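You operate a simulated robot arm through the tools that you are given. There is no shell and no other tool. Be economical: measure what you need, move in short steps, check, and stop when the job is done.

Carry out the task below with a simulated two-armed robot. There is one attempt and no reset: what you move stays moved.

TASK
Fold the boom arm level, clamp it and carry the stand in the tray, two-handed, to the orange table.
Fine: steady the stand while you work its wing nut, arm and weight; slide the weight in. Set down upright: boom stand.

It is judged by the outcome, as a careful person would: the job done as asked, and still so three seconds after it is handed in. It fails if anything else is knocked over, pushed out of place, dropped, spilled or broken. Flat cloth is picked up by pressing the open fingertips on it (5 to 10 N) and closing them slowly along it; thin cloth reads only 2 to 8 mm in the jaws.

THE ROBOT
Two 7-joint arms with two-finger parallel grippers on one trunk, on a base that drives. Base frame: it is fixed to the floor where the robot stands at the start and does not move with it; the origin is under the middle of the robot, x ahead of it, y to its left, z up. Lengths are in m, angles in rad, forces in N, time in s.
The left shoulder is at the start at [0.02, 0.17, 1.253], the right one opposite. With the tool pointing down near the work surface each hand reaches from about 0.1 to 0.64 m from the robot's upright axis, wherever it stands, measured 20 degrees to its own side. Places, roughly: blue stand tube [0.9, 0.2, 0.9]; blue stand wing nut [0.8, 0.2, 0.9]; boom arm [0.6, -0.1, 1.1]; boom weight [0.6, 0, 0.9]; boom wing nut [0.6, 0, 1]; clamp lever [0.8, -0.8, 0.9]; drum pedal [0.75, -1, 0.75]; green stand tube [0.8, 0.1, 0.9]; green stand wing nut [0.8, 0.1, 0.9]; inside of the wooden tray [0.6, -0.6, 0.8]; pedal wing nut [0.8, -0.9, 0.9]; red stand tube [0.8, 0.4, 0.9]; red stand wing nut [0.8, 0.4, 0.9]; top of the orange table [-0.3, -1.4, 0.6]; vice handle [0.5, 0.4, 0.8]. Payload 3.8 kg a hand.
The tool frame of a hand sits at the grasp point between the pads (the TCP): z along the fingers, y along the line on which they close. The tips reach 0.03 m beyond it. The gripper opens to 0.11 m. The fingers are 0.02 m wide and 0.01 m thick; the gripper's body (0.048 by 0.112 m) begins 0.055 m behind the TCP.
Orientation is told as [roll, pitch, yaw] about the base's x, y, z axes, in that order, counted from this pose: with the fingers straight down and closing along the base's y, the tool's x points along the base's -x, its y along +y and its z along -z.

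THE INTERFACE
- The arms move only by the tool nudge_tool. It takes "left_moves", "right_moves" or both (then of equal length, played together; a hand with none holds still); each is a list of rows, each an object (a shift or turn left out is 0, a gripper value left out holds the last) with "slide": the shift along the tool's x, y, z in units of 20 mm (1.0 is 20 mm), a list of three; "rot": the turn, a rotation vector about the tool's x, y, z in units of 5 degrees (1.0 is 5 degrees), a list of three; "fingers": the gripper command, from -1 (shut) to 1 (fully open), values between in proportion. In form: [{"slide": [x, y, z], "rot": [rx, ry, rz], "fingers": fingers}, ...]. A call has 1 to 20 rows; each row shifts and turns the commanded pose from where the row before left it, along the tool's axes as they then stand. A call with a number of a shift or a turn outside -1 to 1 is refused whole. Each row takes 0.2 s and may step no farther than 0.05 m and 0.15 rad from the row before; otherwise, or with a gripper value out of range, the whole call is refused. A pose out of reach is approached as far as the arm can. The call stops where the force on the tool passes 40 N (or 10 N more than at its start, if that is more) or the arm is blocked; 0.2 s more then pass. The fingers move at their own pace (about 0.072 m/s each) and stop on an object; they squeeze with about 42 N. The grip force told is the motor's: it shows also when the fingers shut on nothing. Time passes only in rows, and 0.2 s behind the last, so rows that do not move let the fingers close. The reply holds the time, the measured pose of the TCP, the force on the tool along the base axes, the opening and the grip force, in the units named above and with some noise, with the torque about the TCP (base axes, N m) and any sound that the robot's microphone picked up.
- Cameras (640 x 400 px; columns grow to the right, rows downward): "scene" is now at [0.1262, -0.0006, 1.4382]; the picture's right is [0.02, -1.00, 0.00], its down [-0.37, -0.01, -0.93] and it looks along [0.93, 0.02, -0.37] (base axes); focal length 214 px, centre (320, 200). "left" rides on the left gripper at [0.072, -0.017, -0.103] in its tool frame; the picture's right is [0.23, 0.97, 0.00], its down [-0.76, 0.18, -0.62] and it looks along [-0.61, 0.14, 0.78] (tool axes); focal length 222 px, centre (320, 200). "right" rides on the right gripper at [0.072, 0.017, -0.103] in its tool frame; the picture's right is [-0.23, 0.97, 0.00], its down [-0.76, -0.18, -0.62] and it looks along [-0.61, -0.14, 0.78] (tool axes); focal length 222 px, centre (320, 200). There is no depth. A picture from a camera that has moved, and an enlarged one, comes with that camera's place and axes in the base frame and with its lens. The place of the scene camera against the robot may be out by one fixed shift of up to 0.025 m in any direction.
- capture(camera): a new picture of that camera. No time passes.
- lift_body(by): slides the trunk up (or, below 0, down) by that many m; the arms and the scene camera ride with it, the base frame stays. It gives what a move gives, with no picture.
- steer(legs): drives the robot by 1 to 6 legs, each [ahead, turn to the left] in m and rad, along the robot's own axes; the way and the turn of a leg run together, so that a leg with both is an arc; at most 1.5 m and 3.142 rad a leg. The arms and the cameras ride along, it lands a little off, and it stops where it bumps. It gives what a move gives.
- head_to(pan, tilt): turns the head with the scene camera to pan (to the left, within 1.396 rad either way) and tilt (down, from -0.506 to 1.204), counted from straight ahead of the robot. It gives what a move gives.
- zoom(camera, box): a new picture of the part [left, top, right, bottom] of that camera's present view, enlarged. No time passes.
- job_done(): hands the job in; it is judged then, once.

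Work in short steps. Places have to be worked out from the pictures, the camera data and where the tool is seen: move nearer, look again, correct. Check each grasp and each placing, and mend what went wrong. You have 120 turns and 88 pictures in all, those below and enlarged ones among them. Open the grippers and draw the arms clear of the work before you hand the job in, unless the task says otherwise; then end with one line.

The tools are called after ">>>" by a JSON object that holds its "op" and its "data". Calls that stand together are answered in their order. nudge_tool: Moves the arms, as the interface text tells. Its arguments: {"type":"object","properties":{"left_moves":{"type":"array","items":{"type":"object","properties":{"slide":{"type":"array","items":{"type":"number"}},"rot":{"type":"array","items":{"type":"number"}},"fingers":{"type":"number"}}}},"right_moves":{"type":"array","items":{"type":"object","properties":{"slide":{"type":"array","items":{"type":"number"}},"rot":{"type":"array","items":{"type":"number"}},"fingers":{"type":"number"}}}}},"required":[]} The other tools are called the same way: lift_body (by) slides the trunk up or down; steer (legs) drives the base; head_to (pan, tilt) turns the head that bears the scene camera; capture (camera) takes a picture; zoom (camera, box) takes an enlarged picture of a part of a camera's view; job_done () hands the job in.

At the start:

```text
time_s: 0.0
left_position: [0.4729, 0.0479, 1.3305]
left_tool_rot: [0.0, -0.001, 0.0]
left_wrist_force: [0.0, 0.4, -0.2]
left_moment: [-0.01, -0.03, -0.01]
left_width: 0.1103
left_gripper_force: 0.0
right_position: [0.3749, -0.2591, 1.3419]
right_tool_rot: [0.0, -0.001, 0.0]
right_wrist_force: [-0.6, -0.2, 0.0]
right_moment: [0.03, -0.02, 0.0]
right_width: 0.1098
right_gripper_force: 0.0
trunk travel left (down, up): [-0.35, 0.22]
robot x, y, heading: [-0.0008, 0.0011, -0.003]
head pan, tilt: [0.023, 0.382]
```

scene: 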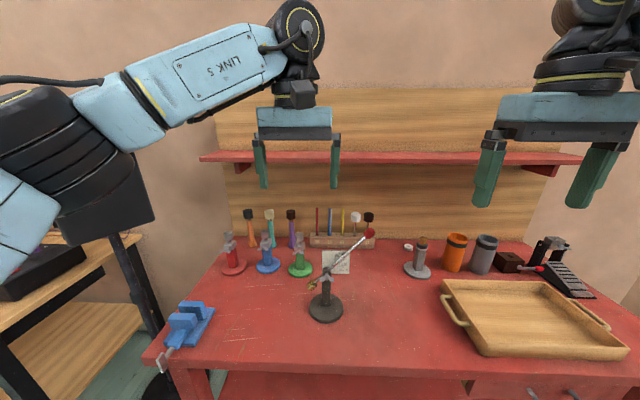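
right: 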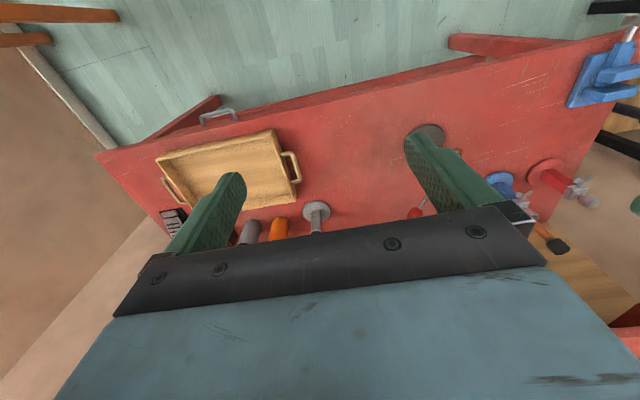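
left: 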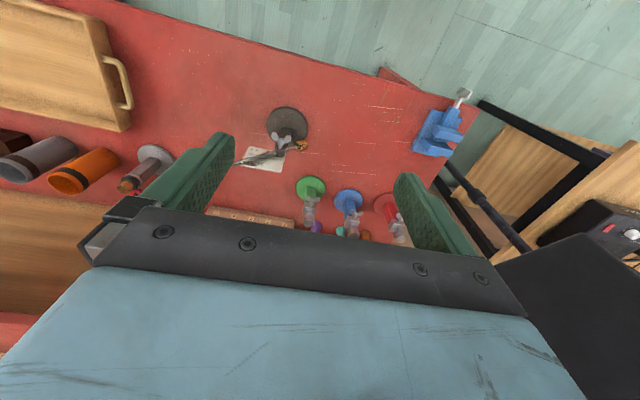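

I begin with an enlarged look at the boom stand and the card behind it.

>>> {"op": "zoom", "data": {"camera": "scene", "box": [270, 210, 400, 330]}}

>>> {"op": "zoom", "data": {"camera": "left", "box": [220, 90, 350, 190]}}

```text
3.33 times, centred on (335, 270) of scene
camera zoom: at [0.1262, -0.0006, 1.4382], right [0.02, -1.0, 0.0], down [-0.37, -0.01, -0.93], along [0.93, 0.02, -0.37], focal length 715 px, centre (270, -33)
```

zoom: 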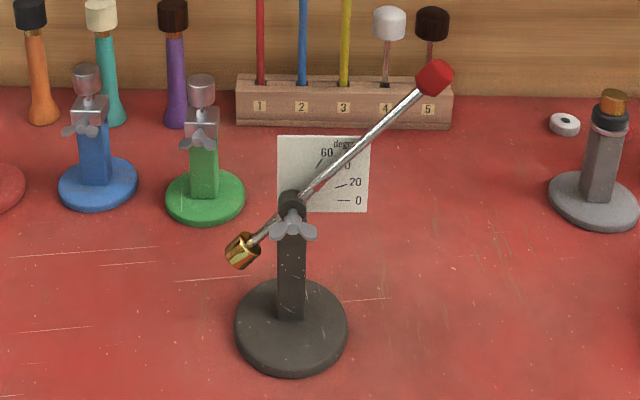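

```text
4.00 times, centred on (285, 140) of left
camera zoom: at [0.4015, 0.0308, 1.4348], right [-0.23, 0.97, 0.0], down [0.76, 0.18, 0.62], along [0.61, 0.14, -0.78], focal length 888 px, centre (460, 440)
```

zoom: 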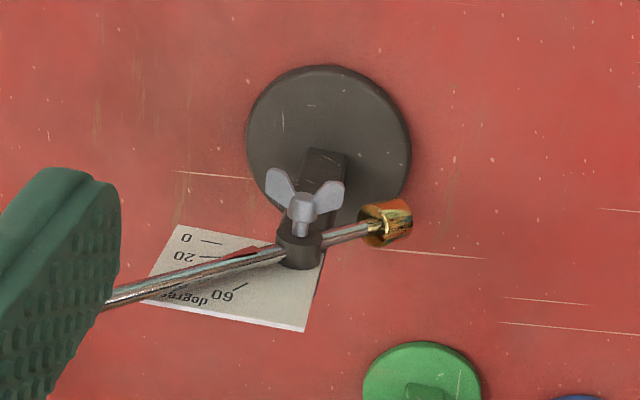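

The wing nut faces me (axis along x), the arm is up to the right at roughly 40°, and the brass weight is at the low left end. I lower the trunk for a better working height and more of a side view.

>>> {"op": "lift_body", "data": {"by": -0.15}}

>>> {"op": "head_to", "data": {"pan": 0.0, "tilt": 0.45}}

>>> {"op": "zoom", "data": {"camera": "scene", "box": [250, 130, 410, 250]}}

>>> {"op": "capture", "data": {"camera": "scene"}}

```text
time_s: 1.8
left_position: [0.4727, 0.0469, 1.1825]
left_tool_rot: [0.0, 0.0, 0.001]
left_wrist_force: [0.0, -0.3, -0.8]
left_moment: [-0.01, -0.01, 0.01]
left_width: 0.1097
left_gripper_force: 0.0
right_position: [0.3739, -0.2592, 1.1913]
right_tool_rot: [0.001, 0.001, 0.0]
right_wrist_force: [-0.3, -0.1, 0.3]
right_moment: [-0.02, 0.01, 0.01]
right_width: 0.1098
right_gripper_force: 0.1
trunk travel left (down, up): [-0.2, 0.37]
robot x, y, heading: [0.0001, 0.0008, -0.0]
head pan, tilt: [0.023, 0.382]
```

```text
time_s: 2.4
left_position: [0.4728, 0.0481, 1.1826]
left_tool_rot: [-0.001, 0.001, 0.004]
left_wrist_force: [-0.2, 0.1, 0.5]
left_moment: [-0.01, 0.01, -0.01]
left_width: 0.1102
left_gripper_force: 0.0
right_position: [0.3751, -0.2591, 1.1913]
right_tool_rot: [0.001, -0.001, 0.0]
right_wrist_force: [0.6, -0.5, -0.2]
right_moment: [0.0, 0.01, -0.03]
right_width: 0.11
right_gripper_force: 0.2
trunk travel left (down, up): [-0.2, 0.37]
robot x, y, heading: [0.0004, 0.0007, 0.001]
head pan, tilt: [0.0, 0.45]
```

```text
3.33 times, centred on (330, 190) of scene
camera zoom: at [0.1253, -0.0028, 1.282], right [0.0, -1.0, 0.0], down [-0.43, 0.0, -0.9], along [0.9, 0.0, -0.43], focal length 715 px, centre (287, 233)
```

zoom: 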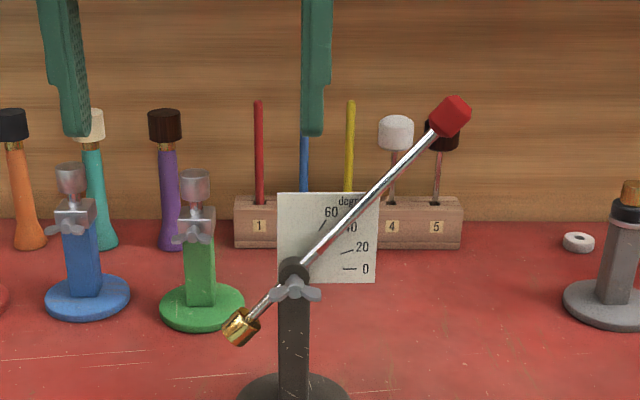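

```text
81 pictures are left
camera scene: at [0.1253, -0.0028, 1.282], right [0.0, -1.0, 0.0], down [-0.43, 0.0, -0.9], along [0.9, 0.0, -0.43], focal length 214 px, centre (320, 200)
```

scene: 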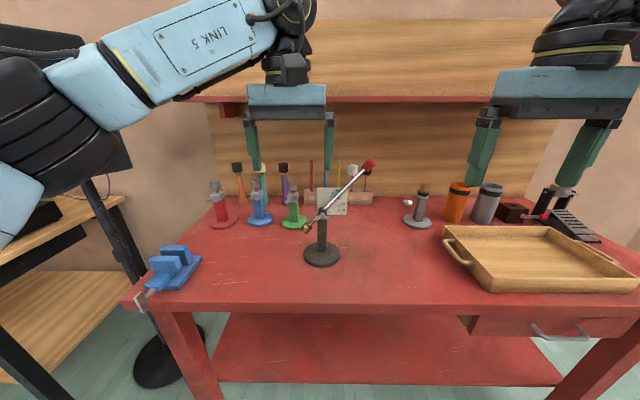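

Two heights put the nut near (0.624, -0.009, 0.993) and the base top at about z 0.855. I turn the right hand to point forward with its jaws closing vertically, staying clear of things.

>>> {"op": "nudge_tool", "data": {"right_moves": [{"rot": [0.924, -0.924, -0.924]}, {"rot": [0.924, -0.924, -0.924]}, {"rot": [0.924, -0.924, -0.924]}, {"rot": [0.924, -0.924, -0.924]}, {"rot": [0.924, -0.924, -0.924]}, {"rot": [0.924, -0.924, -0.924]}, {"rot": [0.924, -0.924, -0.924]}, {"rot": [0.924, -0.924, -0.924]}, {"rot": [0.924, -0.924, -0.924]}, {"rot": [0.924, -0.924, -0.924]}, {"rot": [0.924, -0.924, -0.924]}, {"rot": [0.924, -0.924, -0.924]}, {"rot": [0.924, -0.924, -0.924]}, {"rot": [0.924, -0.924, -0.924]}, {"rot": [0.924, -0.924, -0.924]}]}}

>>> {"op": "capture", "data": {"camera": "right"}}

```text
time_s: 5.6
left_position: [0.472, 0.048, 1.1812]
left_tool_rot: [-0.002, 0.001, 0.001]
left_wrist_force: [0.3, -0.4, 0.2]
left_moment: [0.02, -0.01, 0.0]
left_width: 0.11
left_gripper_force: 0.1
right_position: [0.4256, -0.2582, 1.2288]
right_tool_rot: [-1.573, 0.001, 1.573]
right_wrist_force: [-0.3, 0.3, 0.4]
right_moment: [0.01, 0.02, -0.02]
right_width: 0.11
right_gripper_force: 0.1
right hand out of reach, approached as far as the arm can: row 11, 12, 13, 14, 15
trunk travel left (down, up): [-0.2, 0.37]
robot x, y, heading: [0.0015, 0.0008, -0.0]
head pan, tilt: [0.0, 0.45]
```

```text
80 pictures are left
camera right: at [0.3219, -0.3313, 1.2122], right [0.0, 0.23, -0.97], down [-0.62, 0.76, 0.18], along [0.78, 0.61, 0.14], focal length 222 px, centre (320, 200)
```

right: 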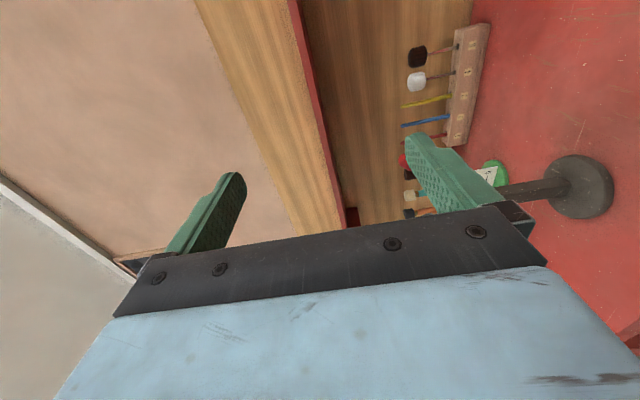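

The right hand now points forward. I bring it near the front of the nut, still about 10 cm short, while the left hand moves left and turns to point at -y with its jaws closing along x.

>>> {"op": "nudge_tool", "data": {"left_moves": [{"slide": [0, 1, 0]}, {"slide": [0, 1, 0]}, {"slide": [0, 1, 0]}, {"slide": [0, 1, 0]}, {"slide": [0, 1, 0]}, {"rot": [0.924, 0.924, -0.924]}, {"rot": [0.924, 0.924, -0.924]}, {"rot": [0.924, 0.924, -0.924]}, {"rot": [0.924, 0.924, -0.924]}, {"rot": [0.924, 0.924, -0.924]}, {"rot": [0.924, 0.924, -0.924]}, {"rot": [0.924, 0.924, -0.924]}, {"rot": [0.924, 0.924, -0.924]}, {"rot": [0.924, 0.924, -0.924]}, {"rot": [0.924, 0.924, -0.924]}, {"rot": [0.924, 0.924, -0.924]}, {"rot": [0.924, 0.924, -0.924]}, {"rot": [0.924, 0.924, -0.924]}, {"rot": [0.924, 0.924, -0.924]}, {"rot": [0.924, 0.924, -0.924]}], "right_moves": [{"slide": [-0.5, 0.45, 0.2]}, {"slide": [-0.5, 0.45, 0.2]}, {"slide": [-0.5, 0.45, 0.2]}, {"slide": [-0.5, 0.45, 0.2]}, {"slide": [-0.5, 0.45, 0.2]}, {"slide": [-0.5, 0.45, 0.2]}, {"slide": [-0.5, 0.45, 0.2]}, {"slide": [-0.5, 0.45, 0.2]}, {"slide": [-0.5, 0.45, 0.2]}, {"slide": [-0.5, 0.45, 0.2]}, {"slide": [-0.5, 0.45, 0.2]}, {"slide": [-0.5, 0.45, 0.2]}, {"slide": [-0.5, 0.45, 0.2]}, {"slide": [-0.5, 0.45, 0.2]}, {"slide": [-0.5, 0.45, 0.2]}, {"slide": [-0.5, 0.45, 0.2]}, {"slide": [-0.5, 0.45, 0.2]}, {"slide": [-0.5, 0.45, 0.2]}, {"slide": [-0.5, 0.45, 0.2]}, {"slide": [-0.5, 0.45, 0.2]}]}}

>>> {"op": "capture", "data": {"camera": "right"}}

>>> {"op": "capture", "data": {"camera": "left"}}

>>> {"op": "capture", "data": {"camera": "scene"}}

```text
time_s: 9.8
left_position: [0.4731, 0.1485, 1.1826]
left_tool_rot: [2.665, 1.569, -2.044]
left_wrist_force: [0.3, -0.4, -0.6]
left_moment: [0.0, 0.01, -0.05]
left_width: 0.11
left_gripper_force: 0.2
right_position: [0.5049, -0.0574, 1.0474]
right_tool_rot: [-1.57, 0.0, 1.569]
right_wrist_force: [0.1, 0.4, 0.1]
right_moment: [-0.02, 0.01, -0.04]
right_width: 0.1101
right_gripper_force: 0.0
trunk travel left (down, up): [-0.2, 0.37]
robot x, y, heading: [0.0044, 0.001, -0.001]
head pan, tilt: [0.0, 0.45]
```

```text
79 pictures are left
camera right: at [0.4019, -0.1299, 1.0301], right [0.0, 0.23, -0.97], down [-0.62, 0.76, 0.18], along [0.78, 0.61, 0.14], focal length 222 px, centre (320, 200)
```

right: 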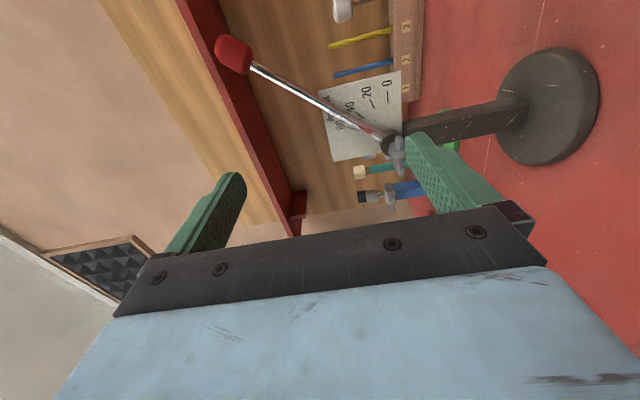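

```text
78 pictures are left
camera left: at [0.4904, 0.2521, 1.2538], right [-0.97, 0.0, 0.23], down [-0.18, 0.62, -0.76], along [-0.14, -0.78, -0.6], focal length 222 px, centre (320, 200)
```

left: 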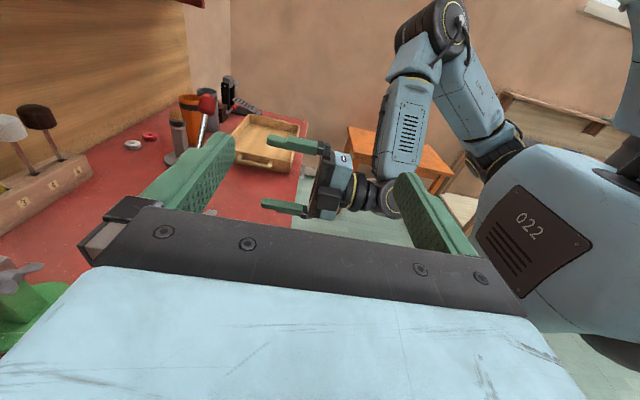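

```text
77 pictures are left
camera scene: at [0.1252, -0.0023, 1.282], right [0.0, -1.0, 0.0], down [-0.44, 0.0, -0.9], along [0.9, 0.0, -0.44], focal length 214 px, centre (320, 200)
```

scene: 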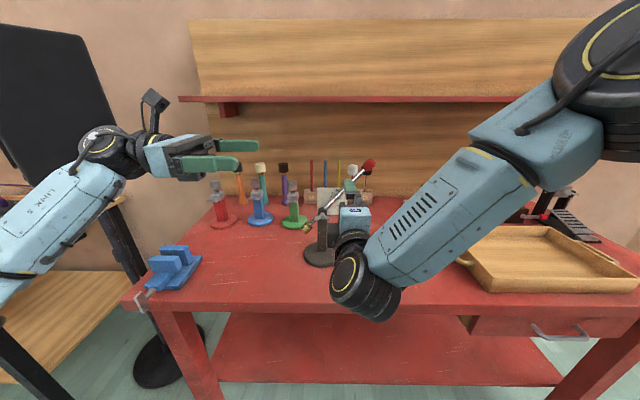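

Triangulating with the wrist camera gives: nut about (0.612, -0.009, 0.976), post about (0.635, -0.008) and base top about z 0.815, so the scene camera reads some 2 cm high. I move the left hand in stages towards the left of the post, watching the vice.

>>> {"op": "nudge_tool", "data": {"left_moves": [{"slide": [-0.7, -0.625, -0.1]}, {"slide": [-0.7, -0.625, -0.1]}, {"slide": [-0.7, -0.625, -0.1]}, {"slide": [-0.7, -0.625, -0.1]}, {"slide": [-0.7, -0.625, -0.1]}, {"slide": [-0.7, -0.625, -0.1]}, {"slide": [-0.7, -0.625, -0.1]}, {"slide": [-0.7, -0.625, -0.1]}, {"slide": [-0.7, -0.625, -0.1]}, {"slide": [-0.7, -0.625, -0.1]}, {"slide": [-0.7, -0.625, -0.1]}, {"slide": [-0.7, -0.625, -0.1]}, {"slide": [-0.7, -0.625, -0.1]}]}}

>>> {"op": "capture", "data": {"camera": "left"}}

>>> {"op": "capture", "data": {"camera": "scene"}}

```text
time_s: 12.6
left_position: [0.6213, 0.172, 1.0135]
left_tool_rot: [-2.019, 1.568, -0.446]
left_wrist_force: [0.0, 0.3, 0.2]
left_moment: [0.01, 0.0, 0.0]
left_width: 0.1103
left_gripper_force: 0.1
left hand out of reach, approached as far as the arm can: row 13
right_position: [0.5058, -0.0572, 1.0491]
right_tool_rot: [-1.571, -0.002, 1.57]
right_wrist_force: [0.1, 0.2, 0.5]
right_moment: [0.02, -0.04, -0.01]
right_width: 0.11
right_gripper_force: 0.0
trunk travel left (down, up): [-0.2, 0.37]
robot x, y, heading: [0.0006, -0.0004, 0.0]
head pan, tilt: [0.0, 0.45]
```

```text
76 pictures are left
camera left: at [0.6405, 0.2759, 1.0853], right [-0.97, 0.0, 0.23], down [-0.18, 0.62, -0.76], along [-0.14, -0.78, -0.61], focal length 222 px, centre (320, 200)
```

left: 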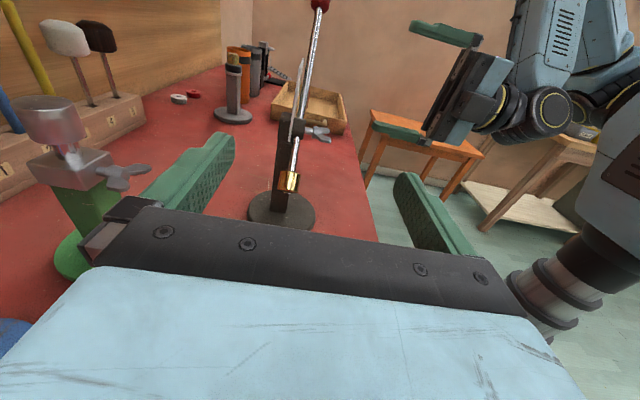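

```text
75 pictures are left
camera scene: at [0.1252, -0.0024, 1.282], right [0.0, -1.0, 0.0], down [-0.44, 0.0, -0.9], along [0.9, 0.0, -0.44], focal length 214 px, centre (320, 200)
```

scene: 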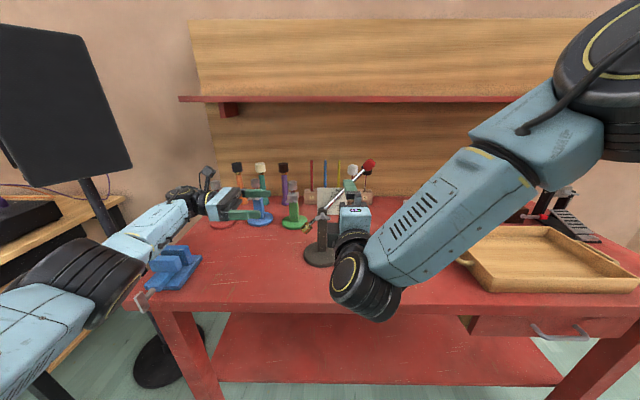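

The left hand is close to its reach limit and its forearm passes over the vice. I tilt the tool 25° downward to raise the wrist, then come a little closer.

>>> {"op": "nudge_tool", "data": {"left_moves": [{"rot": [0, -1, 0]}, {"rot": [0, -1, 0]}, {"rot": [0, -1, 0]}, {"rot": [0, -1, 0]}, {"rot": [0, -1, 0]}, {"slide": [-0.54, 0, 0.8]}, {"slide": [-0.54, 0, 0.8]}, {"slide": [-0.54, 0, 0.8]}]}}

>>> {"op": "capture", "data": {"camera": "left"}}

>>> {"op": "capture", "data": {"camera": "scene"}}

```text
time_s: 14.4
left_position: [0.621, 0.144, 0.9624]
left_tool_rot: [0.0, 1.135, 1.575]
left_wrist_force: [-0.8, -0.8, 0.8]
left_moment: [-0.01, 0.03, 0.01]
left_width: 0.11
left_gripper_force: 0.1
right_position: [0.5042, -0.0567, 1.0468]
right_tool_rot: [-1.57, 0.001, 1.57]
right_wrist_force: [1.5, -0.8, -0.7]
right_moment: [-0.02, 0.0, -0.01]
right_width: 0.11
right_gripper_force: 0.1
trunk travel left (down, up): [-0.2, 0.37]
robot x, y, heading: [0.0014, 0.0013, 0.0]
head pan, tilt: [0.0, 0.45]
```

```text
74 pictures are left
camera left: at [0.6397, 0.2056, 1.0712], right [-0.97, -0.1, 0.21], down [-0.18, 0.89, -0.43], along [-0.14, -0.45, -0.88], focal length 222 px, centre (320, 200)
```

left: 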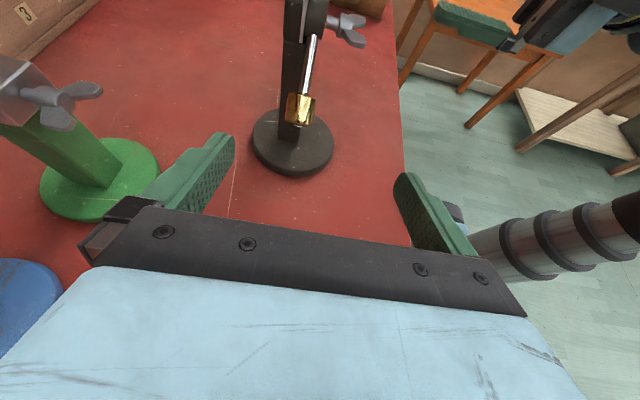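

```text
73 pictures are left
camera scene: at [0.1254, -0.0028, 1.2819], right [0.0, -1.0, 0.0], down [-0.44, 0.0, -0.9], along [0.9, 0.0, -0.44], focal length 214 px, centre (320, 200)
```

scene: 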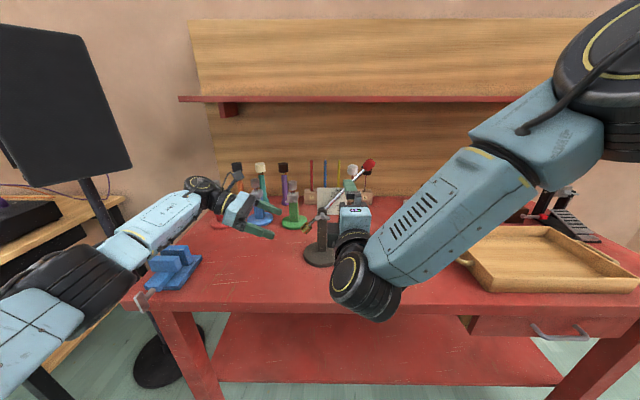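

The left view puts the base centre near (0.648, -0.010), with the weight at about z 0.92 and clear of my planned path below it. I slide the open left jaws in around the lower post.

>>> {"op": "nudge_tool", "data": {"left_moves": [{"slide": [-0.6, -0.2, 0.6]}, {"slide": [-0.6, -0.2, 0.6]}, {"slide": [-0.6, -0.2, 0.6]}, {"slide": [-0.2, -0.2, 0.9]}, {"slide": [0, -0.2, 0.9]}, {"slide": [0, -0.2, 0.9]}, {"slide": [0, 0, 0.9]}]}}

>>> {"op": "capture", "data": {"camera": "left"}}

>>> {"op": "zoom", "data": {"camera": "scene", "box": [130, 130, 410, 305]}}

```text
time_s: 16.0
left_position: [0.6277, 0.0589, 0.8852]
left_tool_rot: [0.002, 1.135, 1.574]
left_wrist_force: [0.2, -0.7, -0.5]
left_moment: [0.07, 0.0, 0.05]
left_width: 0.1098
left_gripper_force: 0.1
left hand out of reach, approached as far as the arm can: row 3, 4, 5, 6
right_position: [0.5053, -0.0586, 1.0478]
right_tool_rot: [-1.57, 0.0, 1.572]
right_wrist_force: [-0.4, 0.4, 0.2]
right_moment: [0.02, 0.01, -0.02]
right_width: 0.11
right_gripper_force: 0.0
trunk travel left (down, up): [-0.2, 0.37]
robot x, y, heading: [-0.0005, 0.0016, -0.003]
head pan, tilt: [0.0, 0.45]
```

```text
72 pictures are left
camera left: at [0.6456, 0.1217, 0.9939], right [-0.97, -0.1, 0.21], down [-0.18, 0.89, -0.43], along [-0.14, -0.45, -0.88], focal length 222 px, centre (320, 200)
```

left: 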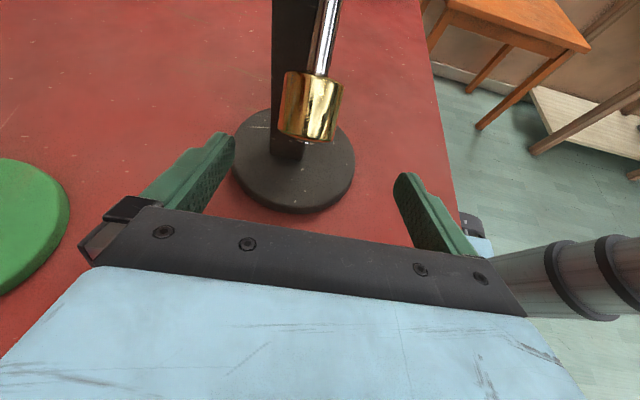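

```text
2.29 times, centred on (270, 218) of scene
camera zoom: at [0.1253, -0.0037, 1.282], right [0.0, -1.0, 0.0], down [-0.44, 0.0, -0.9], along [0.9, 0.0, -0.44], focal length 490 px, centre (434, 160)
```

zoom: 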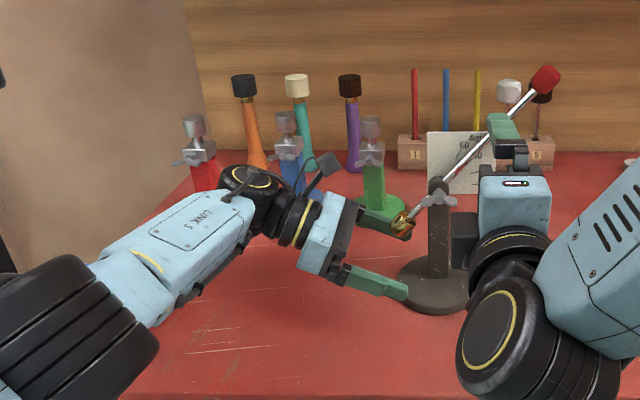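

The left hand runs out of reach in x, about 2 cm short of the post's centreline. I drive the base 4 cm ahead, with both hands in clear air.

>>> {"op": "steer", "data": {"legs": [[0.04, 0]]}}

>>> {"op": "capture", "data": {"camera": "left"}}

>>> {"op": "capture", "data": {"camera": "right"}}

```text
time_s: 16.9
left_position: [0.6681, 0.0595, 0.8857]
left_tool_rot: [0.001, 1.134, 1.577]
left_wrist_force: [-0.7, 0.9, -0.4]
left_moment: [-0.02, -0.03, -0.02]
left_width: 0.1099
left_gripper_force: 0.0
right_position: [0.5464, -0.0568, 1.0468]
right_tool_rot: [-1.57, 0.002, 1.571]
right_wrist_force: [-0.5, 0.1, -0.5]
right_moment: [0.01, 0.01, 0.0]
right_width: 0.1098
right_gripper_force: 0.1
trunk travel left (down, up): [-0.2, 0.37]
robot x, y, heading: [0.0387, 0.0004, -0.001]
head pan, tilt: [0.0, 0.45]
```

```text
70 pictures are left
camera left: at [0.6864, 0.1232, 0.9933], right [-0.97, -0.1, 0.21], down [-0.18, 0.89, -0.43], along [-0.14, -0.45, -0.88], focal length 222 px, centre (320, 200)
```

left: 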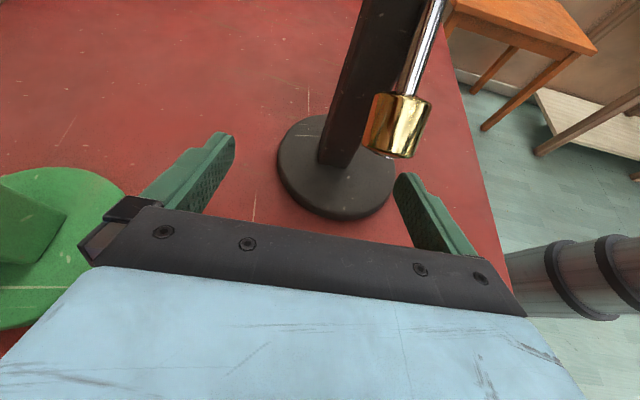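

```text
69 pictures are left
camera right: at [0.4429, -0.1303, 1.0298], right [0.0, 0.23, -0.97], down [-0.62, 0.76, 0.18], along [0.78, 0.61, 0.14], focal length 222 px, centre (320, 200)
```

right: 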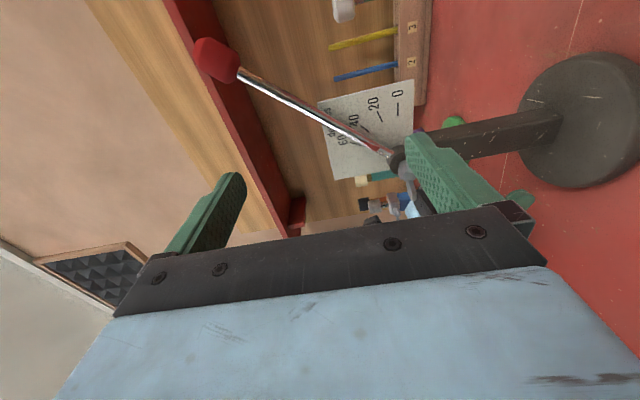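

The post is at about (0.642, -0.012). I centre the left jaws on it and go in.

>>> {"op": "nudge_tool", "data": {"left_moves": [{"slide": [-0.2, 0.65, 0.4]}, {"slide": [-0.16, 0.65, 0.9]}, {"slide": [0, 0, 0.9]}, {"slide": [0, 0, 0.9]}]}}

>>> {"op": "capture", "data": {"camera": "left"}}

```text
time_s: 17.9
left_position: [0.6426, 0.0064, 0.8571]
left_tool_rot: [-0.018, 1.142, 1.555]
left_wrist_force: [-1.0, 5.3, 19.1]
left_moment: [-0.33, -1.05, 0.4]
left_width: 0.1101
left_gripper_force: 0.1
right_position: [0.5441, -0.0561, 1.048]
right_tool_rot: [-1.573, 0.0, 1.569]
right_wrist_force: [-0.6, 0.1, 0.0]
right_moment: [0.0, 0.03, -0.03]
right_width: 0.1099
right_gripper_force: 0.1
trunk travel left (down, up): [-0.2, 0.37]
robot x, y, heading: [0.0375, -0.0016, 0.0]
head pan, tilt: [0.0, 0.45]
```

```text
68 pictures are left
camera left: at [0.6595, 0.07, 0.9656], right [-0.97, -0.1, 0.2], down [-0.18, 0.88, -0.43], along [-0.13, -0.46, -0.88], focal length 222 px, centre (320, 200)
```

left: 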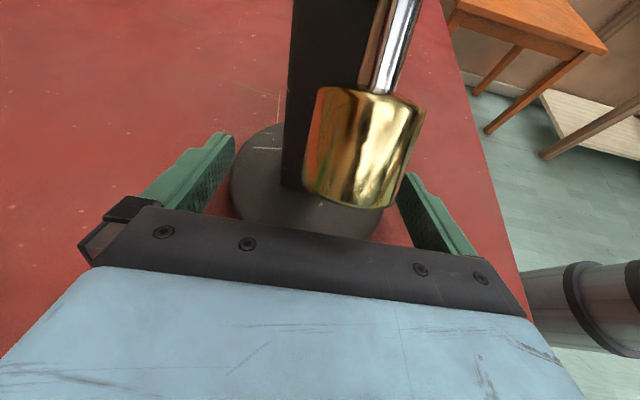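

A finger tip touches the disc (19 N upward, on the far finger). I raise the hand 9 mm and read again.

>>> {"op": "nudge_tool", "data": {"left_moves": [{"slide": [0.45, 0, -0.1]}, {}]}}

>>> {"op": "zoom", "data": {"camera": "scene", "box": [220, 180, 380, 280]}}

```text
time_s: 18.5
left_position: [0.642, 0.0043, 0.8587]
left_tool_rot: [0.009, 1.133, 1.577]
left_wrist_force: [0.8, 0.1, 0.3]
left_moment: [0.0, 0.01, -0.05]
left_width: 0.1102
left_gripper_force: 0.1
right_position: [0.5454, -0.0574, 1.0474]
right_tool_rot: [-1.571, -0.001, 1.571]
right_wrist_force: [0.3, -0.9, -1.1]
right_moment: [0.0, -0.02, 0.01]
right_width: 0.11
right_gripper_force: 0.1
trunk travel left (down, up): [-0.2, 0.37]
robot x, y, heading: [0.04, -0.0018, -0.003]
head pan, tilt: [0.0, 0.45]
```

```text
4.00 times, centred on (300, 230) of scene
camera zoom: at [0.1653, -0.0028, 1.2818], right [0.0, -1.0, 0.0], down [-0.44, 0.0, -0.9], along [0.9, 0.0, -0.44], focal length 858 px, centre (400, 80)
```

zoom: 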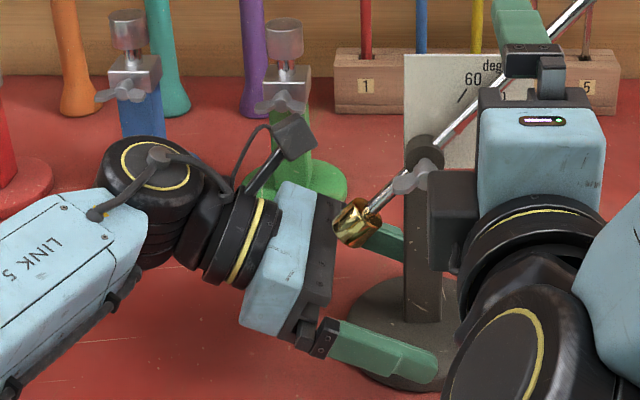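

The contact is clear now and the weight sits just above the gripper. I close the left jaws on the post.

>>> {"op": "nudge_tool", "data": {"left_moves": [{"fingers": 0.3}, {"fingers": -0.2}, {"fingers": -0.6}, {"fingers": -1}, {"fingers": -1}, {"fingers": -1}]}}

>>> {"op": "capture", "data": {"camera": "left"}}

>>> {"op": "capture", "data": {"camera": "right"}}

```text
time_s: 19.9
left_position: [0.6424, 0.0043, 0.8608]
left_tool_rot: [0.001, 1.136, 1.574]
left_wrist_force: [1.0, 0.9, 0.8]
left_moment: [0.08, -0.03, -0.01]
left_width: 0.0277
left_gripper_force: 42.1
right_position: [0.5454, -0.0563, 1.0483]
right_tool_rot: [-1.571, -0.001, 1.571]
right_wrist_force: [0.6, -0.8, 0.0]
right_moment: [-0.04, -0.01, 0.0]
right_width: 0.1099
right_gripper_force: 0.1
trunk travel left (down, up): [-0.2, 0.37]
robot x, y, heading: [0.04, 0.0023, -0.0]
head pan, tilt: [0.0, 0.45]
```

```text
66 pictures are left
camera left: at [0.6609, 0.0674, 0.9698], right [-0.97, -0.1, 0.21], down [-0.18, 0.89, -0.43], along [-0.14, -0.45, -0.88], focal length 222 px, centre (320, 200)
```

left: 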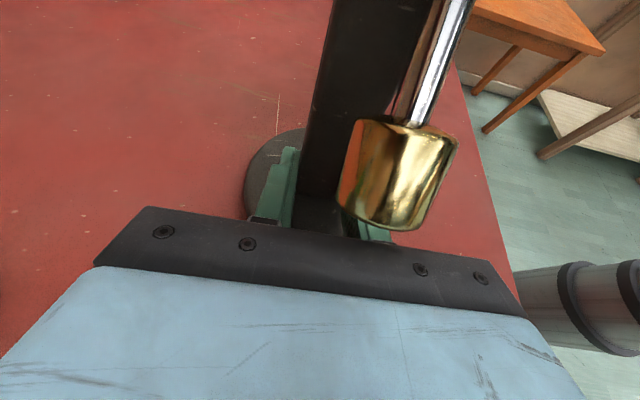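

```text
65 pictures are left
camera right: at [0.4421, -0.1303, 1.0301], right [0.0, 0.23, -0.97], down [-0.62, 0.76, 0.18], along [0.78, 0.61, 0.14], focal length 222 px, centre (320, 200)
```

right: 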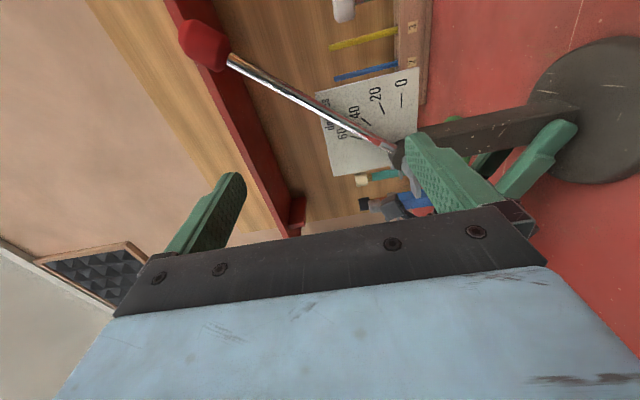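

The post is held (27.7 mm wide, 42 N). I zoom in on the nut from both cameras to place it.

>>> {"op": "zoom", "data": {"camera": "right", "box": [340, 100, 460, 220]}}

>>> {"op": "zoom", "data": {"camera": "scene", "box": [295, 190, 345, 250]}}

```text
3.33 times, centred on (400, 160) of right
camera zoom: at [0.4421, -0.1303, 1.0301], right [0.0, 0.23, -0.97], down [-0.62, 0.76, 0.18], along [0.78, 0.61, 0.14], focal length 740 px, centre (53, 333)
```

zoom: 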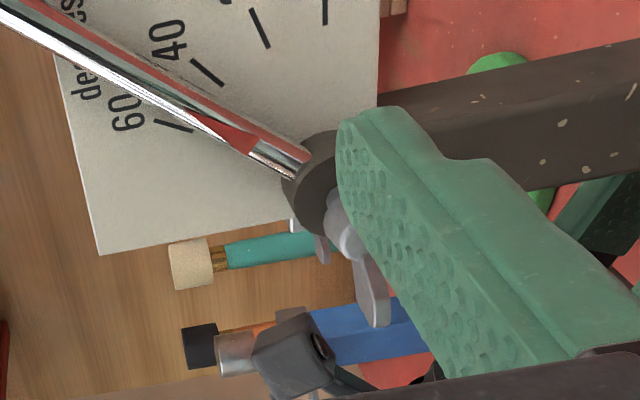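

```text
6.67 times, centred on (320, 220) of scene
camera zoom: at [0.1654, -0.0027, 1.2819], right [0.0, -1.0, 0.0], down [-0.44, 0.0, -0.9], along [0.9, 0.0, -0.44], focal length 1430 px, centre (320, 67)
```

zoom: 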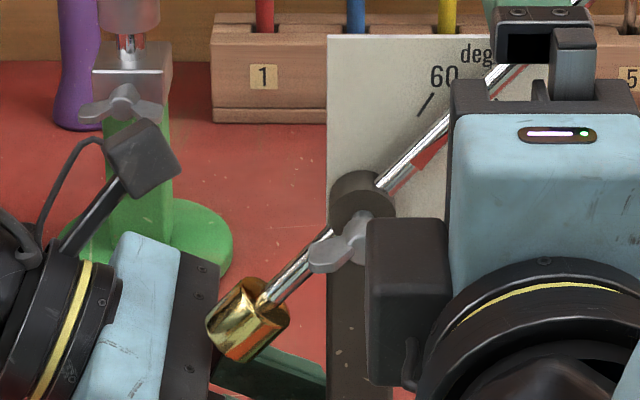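

The nut hub comes out at (0.61, -0.012, 0.976) with horizontal wings flared toward me. I bring the right jaws in line with it and move in, partly closed.

>>> {"op": "nudge_tool", "data": {"right_moves": [{"slide": [-0.56, 0.9, 0.1]}, {"slide": [-0.56, 0.9, 0.1]}, {"slide": [-0.56, 0.9, 0.1]}, {"slide": [-0.56, 0.9, 0.1]}, {"fingers": 0.0}, {"slide": [0, 0, 0.6]}, {"slide": [0, 0, 0.7]}]}}

>>> {"op": "zoom", "data": {"camera": "right", "box": [200, 60, 480, 235]}}

>>> {"op": "zoom", "data": {"camera": "scene", "box": [280, 180, 360, 240]}}

```text
time_s: 21.5
left_position: [0.643, 0.0035, 0.8598]
left_tool_rot: [-0.001, 1.134, 1.573]
left_wrist_force: [-0.5, -0.2, 0.2]
left_moment: [0.01, 0.06, 0.04]
left_width: 0.0276
left_gripper_force: 42.4
right_position: [0.5797, -0.0132, 0.9768]
right_tool_rot: [-1.57, -0.001, 1.572]
right_wrist_force: [-0.1, -0.1, 0.7]
right_moment: [-0.04, 0.02, 0.0]
right_width: 0.0547
right_gripper_force: 0.0
trunk travel left (down, up): [-0.2, 0.37]
robot x, y, heading: [0.0405, -0.0066, 0.001]
head pan, tilt: [0.0, 0.45]
```

```text
2.29 times, centred on (340, 148) of right
camera zoom: at [0.4765, -0.0857, 0.9589], right [0.0, 0.23, -0.97], down [-0.62, 0.76, 0.18], along [0.78, 0.61, 0.14], focal length 508 px, centre (274, 320)
```

zoom: 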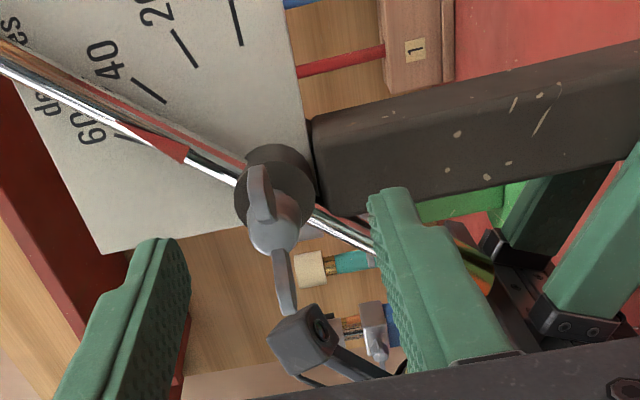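

```text
6.67 times, centred on (320, 210) of scene
camera zoom: at [0.1654, -0.0028, 1.2819], right [0.0, -1.0, 0.0], down [-0.44, 0.0, -0.9], along [0.9, 0.0, -0.44], focal length 1430 px, centre (320, 133)
```

zoom: 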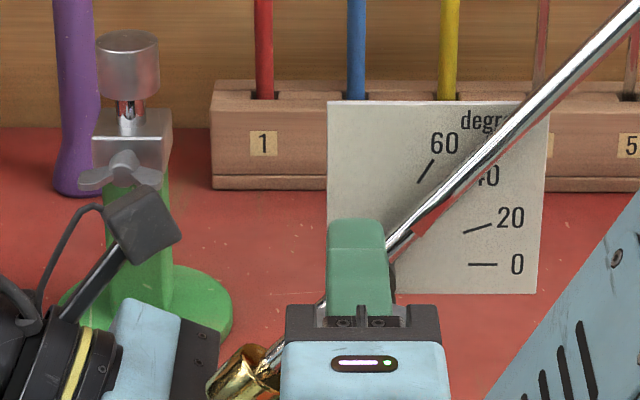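

The nut hub sits centred between the finger tips and the wings are horizontal. I advance 6 mm and close on the nut.

>>> {"op": "nudge_tool", "data": {"right_moves": [{"slide": [0, 0, 0.3]}, {"fingers": -0.5}, {"fingers": -1}, {"fingers": -1}, {"fingers": -1}]}}

>>> {"op": "zoom", "data": {"camera": "right", "box": [200, 60, 480, 235]}}

```text
time_s: 22.7
left_position: [0.6425, 0.0047, 0.861]
left_tool_rot: [0.002, 1.134, 1.573]
left_wrist_force: [-2.4, 0.3, -0.4]
left_moment: [0.08, -0.02, -0.06]
left_width: 0.0276
left_gripper_force: 41.9
right_position: [0.585, -0.0117, 0.9743]
right_tool_rot: [-1.572, -0.002, 1.571]
right_wrist_force: [1.3, -0.2, -0.1]
right_moment: [-0.03, -0.04, 0.04]
right_width: 0.014
right_gripper_force: 42.0
trunk travel left (down, up): [-0.2, 0.37]
robot x, y, heading: [0.0385, 0.0025, 0.001]
head pan, tilt: [0.0, 0.45]
```

```text
2.29 times, centred on (340, 148) of right
camera zoom: at [0.4823, -0.085, 0.9581], right [0.0, 0.23, -0.97], down [-0.62, 0.76, 0.18], along [0.78, 0.61, 0.14], focal length 508 px, centre (274, 320)
```

zoom: 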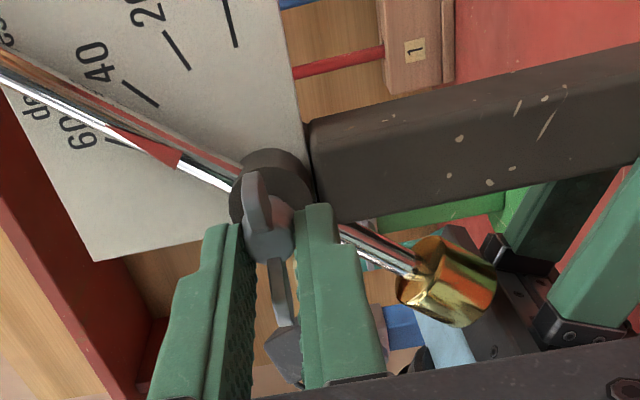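

The hub is gripped (14 mm). I turn it 30° counter-clockwise as seen from my side to loosen it, watching the torque.

>>> {"op": "nudge_tool", "data": {"right_moves": [{"rot": [0, 0, -1]}, {"rot": [0, 0, -1]}, {"rot": [0, 0, -1]}, {"rot": [0, 0, -1]}, {"rot": [0, 0, -1]}, {"rot": [0, 0, -1]}]}}

>>> {"op": "zoom", "data": {"camera": "right", "box": [200, 40, 480, 235]}}

```text
time_s: 24.1
left_position: [0.6419, 0.0035, 0.8616]
left_tool_rot: [-0.002, 1.138, 1.569]
left_wrist_force: [-5.6, -0.3, 7.0]
left_moment: [-0.2, -0.09, -0.02]
left_width: 0.0278
left_gripper_force: 42.4
right_position: [0.5858, -0.0125, 0.9736]
right_tool_rot: [-1.567, 0.527, 1.573]
right_wrist_force: [5.1, 1.0, -9.0]
right_moment: [0.09, 0.15, -0.05]
right_width: 0.0138
right_gripper_force: 42.0
trunk travel left (down, up): [-0.2, 0.37]
robot x, y, heading: [0.038, 0.0005, 0.002]
head pan, tilt: [0.0, 0.45]
```

```text
2.05 times, centred on (340, 138) of right
camera zoom: at [0.4824, -0.0843, 0.9959], right [0.0, -0.29, -0.96], down [-0.62, 0.75, -0.23], along [0.78, 0.6, -0.18], focal length 456 px, centre (279, 328)
```

zoom: 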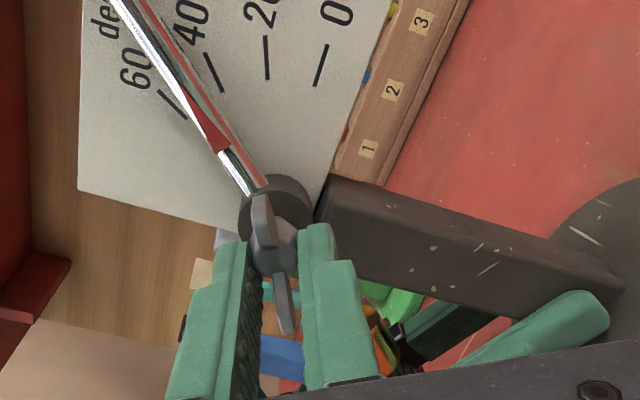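

The nut turned with the fingers and the arm has not moved. I turn it another 60°.

>>> {"op": "nudge_tool", "data": {"right_moves": [{"rot": [0, 0, -1]}, {"rot": [0, 0, -1]}, {"rot": [0, 0, -1]}, {"rot": [0, 0, -1]}, {"rot": [0, 0, -1]}, {"rot": [0, 0, -1]}, {"rot": [0, 0, -1]}, {"rot": [0, 0, -1]}, {"rot": [0, 0, -1]}, {"rot": [0, 0, -1]}, {"rot": [0, 0, -1]}, {"rot": [0, 0, -1]}]}}

>>> {"op": "capture", "data": {"camera": "right"}}

>>> {"op": "zoom", "data": {"camera": "scene", "box": [220, 140, 420, 280]}}

```text
time_s: 25.4
left_position: [0.6399, 0.0026, 0.8632]
left_tool_rot: [-0.017, 1.14, 1.543]
left_wrist_force: [-1.2, -1.9, -3.5]
left_moment: [0.37, -0.61, -0.5]
left_width: 0.0282
left_gripper_force: 41.9
right_position: [0.571, -0.0102, 0.9773]
right_tool_rot: [-1.553, 0.985, 1.58]
right_wrist_force: [0.3, 1.5, -0.8]
right_moment: [-0.09, 0.52, 0.64]
right_width: 0.0061
right_gripper_force: 41.9
right hand out of reach, approached as far as the arm can: row 6
trunk travel left (down, up): [-0.2, 0.37]
robot x, y, heading: [0.0382, 0.0022, 0.003]
head pan, tilt: [0.0, 0.45]
stopped in row 6 (left hand): the force on the tool passed its limit at 50 N (the readings are from after the stop); the commanded pose is now the measured one
```

```text
58 pictures are left
camera right: at [0.4678, -0.064, 1.0293], right [-0.01, -0.69, -0.73], down [-0.63, 0.57, -0.53], along [0.78, 0.45, -0.44], focal length 222 px, centre (320, 200)
```

right: 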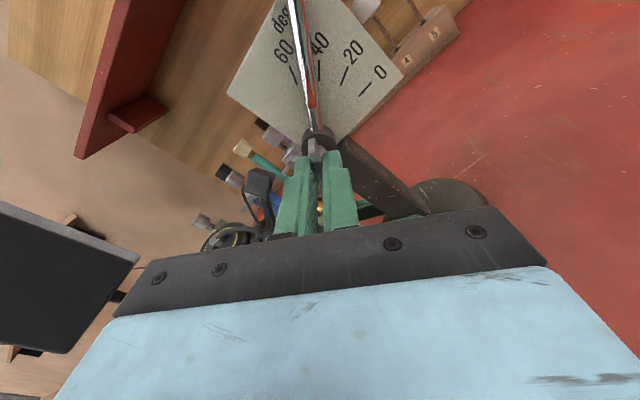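

```text
2.86 times, centred on (320, 210) of scene
camera zoom: at [0.1652, -0.0025, 1.282], right [0.0, -1.0, 0.0], down [-0.44, 0.0, -0.9], along [0.9, 0.0, -0.44], focal length 613 px, centre (320, 171)
```

zoom: 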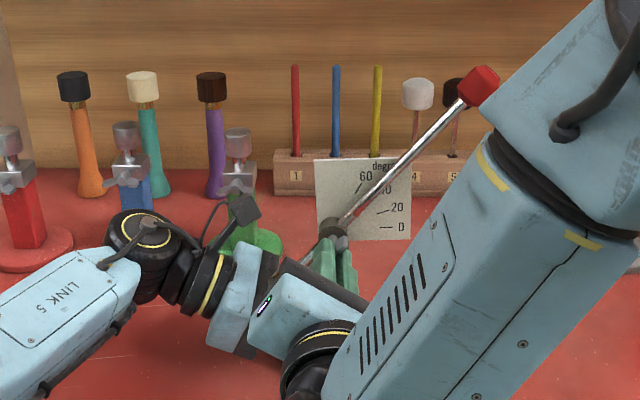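

The right gripper's body bumped the left one at about 56° and its fingers slipped back. I open a little, draw back straight, turn the hand to upright again and look at the nut.

>>> {"op": "nudge_tool", "data": {"right_moves": [{"fingers": -0.5}, {"fingers": -0.3}, {"slide": [0, 0, -1]}, {"slide": [0, 0, -1]}, {"slide": [0, 0, -0.5], "rot": [0, 0, 1]}, {"rot": [0, 0, 1]}, {"rot": [0, 0, 1]}, {"rot": [0, 0, 1]}, {"rot": [0, 0, 1]}, {"rot": [0, 0, 1]}, {"rot": [0, 0, 1]}, {"rot": [0, 0, 1]}, {"rot": [0, 0, 1]}, {"rot": [0, 0, 1]}, {"rot": [0, 0, 1]}]}}

>>> {"op": "zoom", "data": {"camera": "right", "box": [200, 40, 480, 215]}}

```text
time_s: 28.6
left_position: [0.6401, 0.003, 0.8635]
left_tool_rot: [-0.013, 1.14, 1.55]
left_wrist_force: [0.3, -0.2, -4.3]
left_moment: [0.05, 0.0, 0.01]
left_width: 0.0278
left_gripper_force: 42.0
right_position: [0.5213, -0.0113, 0.9788]
right_tool_rot: [-1.562, 0.024, 1.56]
right_wrist_force: [-0.6, -1.1, 0.0]
right_moment: [0.01, -0.04, -0.03]
right_width: 0.0383
right_gripper_force: 0.1
trunk travel left (down, up): [-0.2, 0.37]
robot x, y, heading: [0.0412, -0.0017, -0.003]
head pan, tilt: [0.0, 0.45]
```

```text
2.29 times, centred on (340, 128) of right
camera zoom: at [0.4174, -0.0833, 0.9641], right [-0.01, 0.2, -0.98], down [-0.62, 0.77, 0.17], along [0.79, 0.6, 0.12], focal length 508 px, centre (274, 366)
```

zoom: 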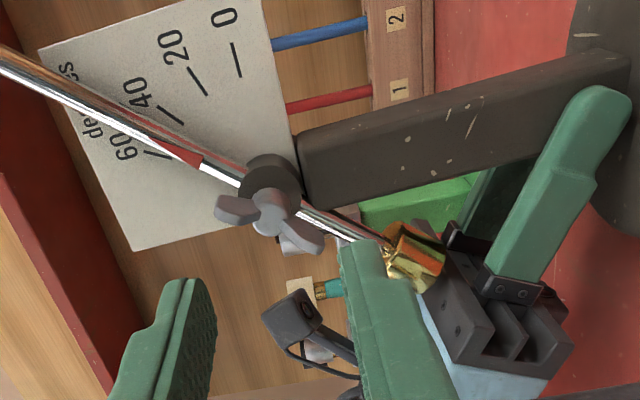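

The nut has turned about 60° CCW and the arm still holds. It looks like the wrist's joint limit stopped me, so I wind the hand back to the other side (+90°) for a longer second stroke.

>>> {"op": "nudge_tool", "data": {"right_moves": [{"rot": [0, 0, 1]}, {"rot": [0, 0, 1]}, {"rot": [0, 0, 1]}, {"rot": [0, 0, 1]}, {"rot": [0, 0, 1]}, {"rot": [0, 0, 1]}, {"rot": [0, 0, 1]}, {"rot": [0, 0, 1]}, {"rot": [0, 0, 1]}, {"rot": [0, 0, 1]}, {"rot": [0, 0, 1]}, {"rot": [0, 0, 1]}, {"rot": [0, 0, 1]}, {"rot": [0, 0, 1]}, {"rot": [0, 0, 1]}, {"rot": [0, 0, 1]}, {"rot": [0, 0, 1]}, {"rot": [0, 0, 1]}]}}

>>> {"op": "capture", "data": {"camera": "right"}}

>>> {"op": "zoom", "data": {"camera": "scene", "box": [220, 140, 420, 280]}}

```text
time_s: 32.4
left_position: [0.6422, 0.0027, 0.8635]
left_tool_rot: [-0.012, 1.142, 1.549]
left_wrist_force: [0.6, -0.8, -5.2]
left_moment: [0.06, -0.05, -0.03]
left_width: 0.0278
left_gripper_force: 42.2
right_position: [0.5215, -0.0104, 0.9766]
right_tool_rot: [-1.206, -1.546, 1.194]
right_wrist_force: [0.1, -0.1, -0.6]
right_moment: [-0.01, 0.0, 0.0]
right_width: 0.0387
right_gripper_force: 0.0
trunk travel left (down, up): [-0.2, 0.37]
robot x, y, heading: [0.0405, -0.0013, 0.003]
head pan, tilt: [0.0, 0.45]
```

```text
55 pictures are left
camera right: at [0.4174, 0.005, 0.9058], right [0.01, 0.98, 0.2], down [-0.62, -0.15, 0.77], along [0.79, -0.13, 0.6], focal length 222 px, centre (320, 200)
```

right: 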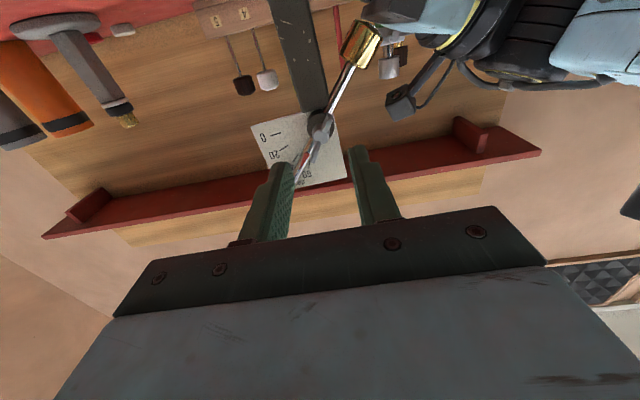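

```text
2.86 times, centred on (320, 210) of scene
camera zoom: at [0.1657, -0.0028, 1.2819], right [0.0, -1.0, 0.0], down [-0.44, 0.0, -0.9], along [0.9, 0.0, -0.44], focal length 613 px, centre (320, 171)
```

zoom: 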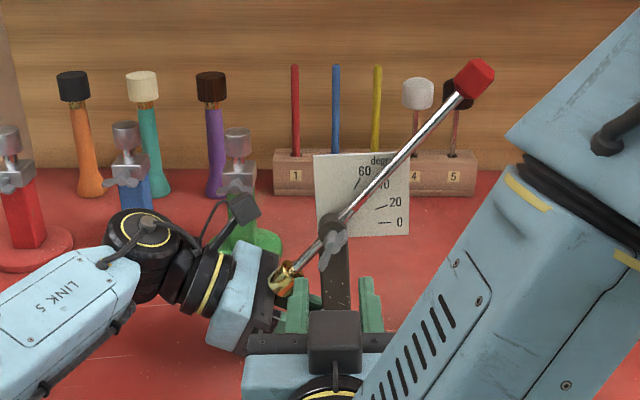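

That orientation is reached without trouble. I wind 10° further, advance onto the nut and close.

>>> {"op": "nudge_tool", "data": {"right_moves": [{"rot": [0, 0, 1]}, {"rot": [0, 0, 1]}, {"slide": [0, 0, 0.9]}, {"slide": [0, 0, 0.9]}, {"slide": [0, 0, 0.9]}, {"slide": [0, 0, 0.5]}, {"fingers": -0.6}, {"fingers": -0.8}, {"fingers": -1}, {"fingers": -1}, {}]}}

>>> {"op": "capture", "data": {"camera": "right"}}

```text
time_s: 34.8
left_position: [0.6407, 0.0013, 0.8635]
left_tool_rot: [-0.012, 1.14, 1.549]
left_wrist_force: [-2.5, -5.9, -5.8]
left_moment: [0.72, -0.26, 0.43]
left_width: 0.0277
left_gripper_force: 41.8
right_position: [0.5855, -0.0104, 0.9783]
right_tool_rot: [1.511, -1.421, -1.519]
right_wrist_force: [1.3, 5.7, 1.4]
right_moment: [0.05, -0.02, -0.16]
right_width: 0.0134
right_gripper_force: 42.6
trunk travel left (down, up): [-0.2, 0.37]
robot x, y, heading: [0.0396, -0.0036, -0.003]
head pan, tilt: [0.0, 0.45]
```

```text
53 pictures are left
camera right: at [0.4817, 0.0167, 0.9103], right [0.01, 0.93, 0.37], down [-0.62, -0.28, 0.73], along [0.79, -0.24, 0.57], focal length 222 px, centre (320, 200)
```

right: 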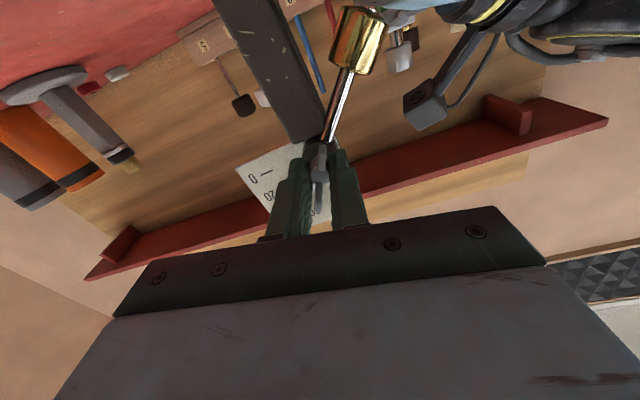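

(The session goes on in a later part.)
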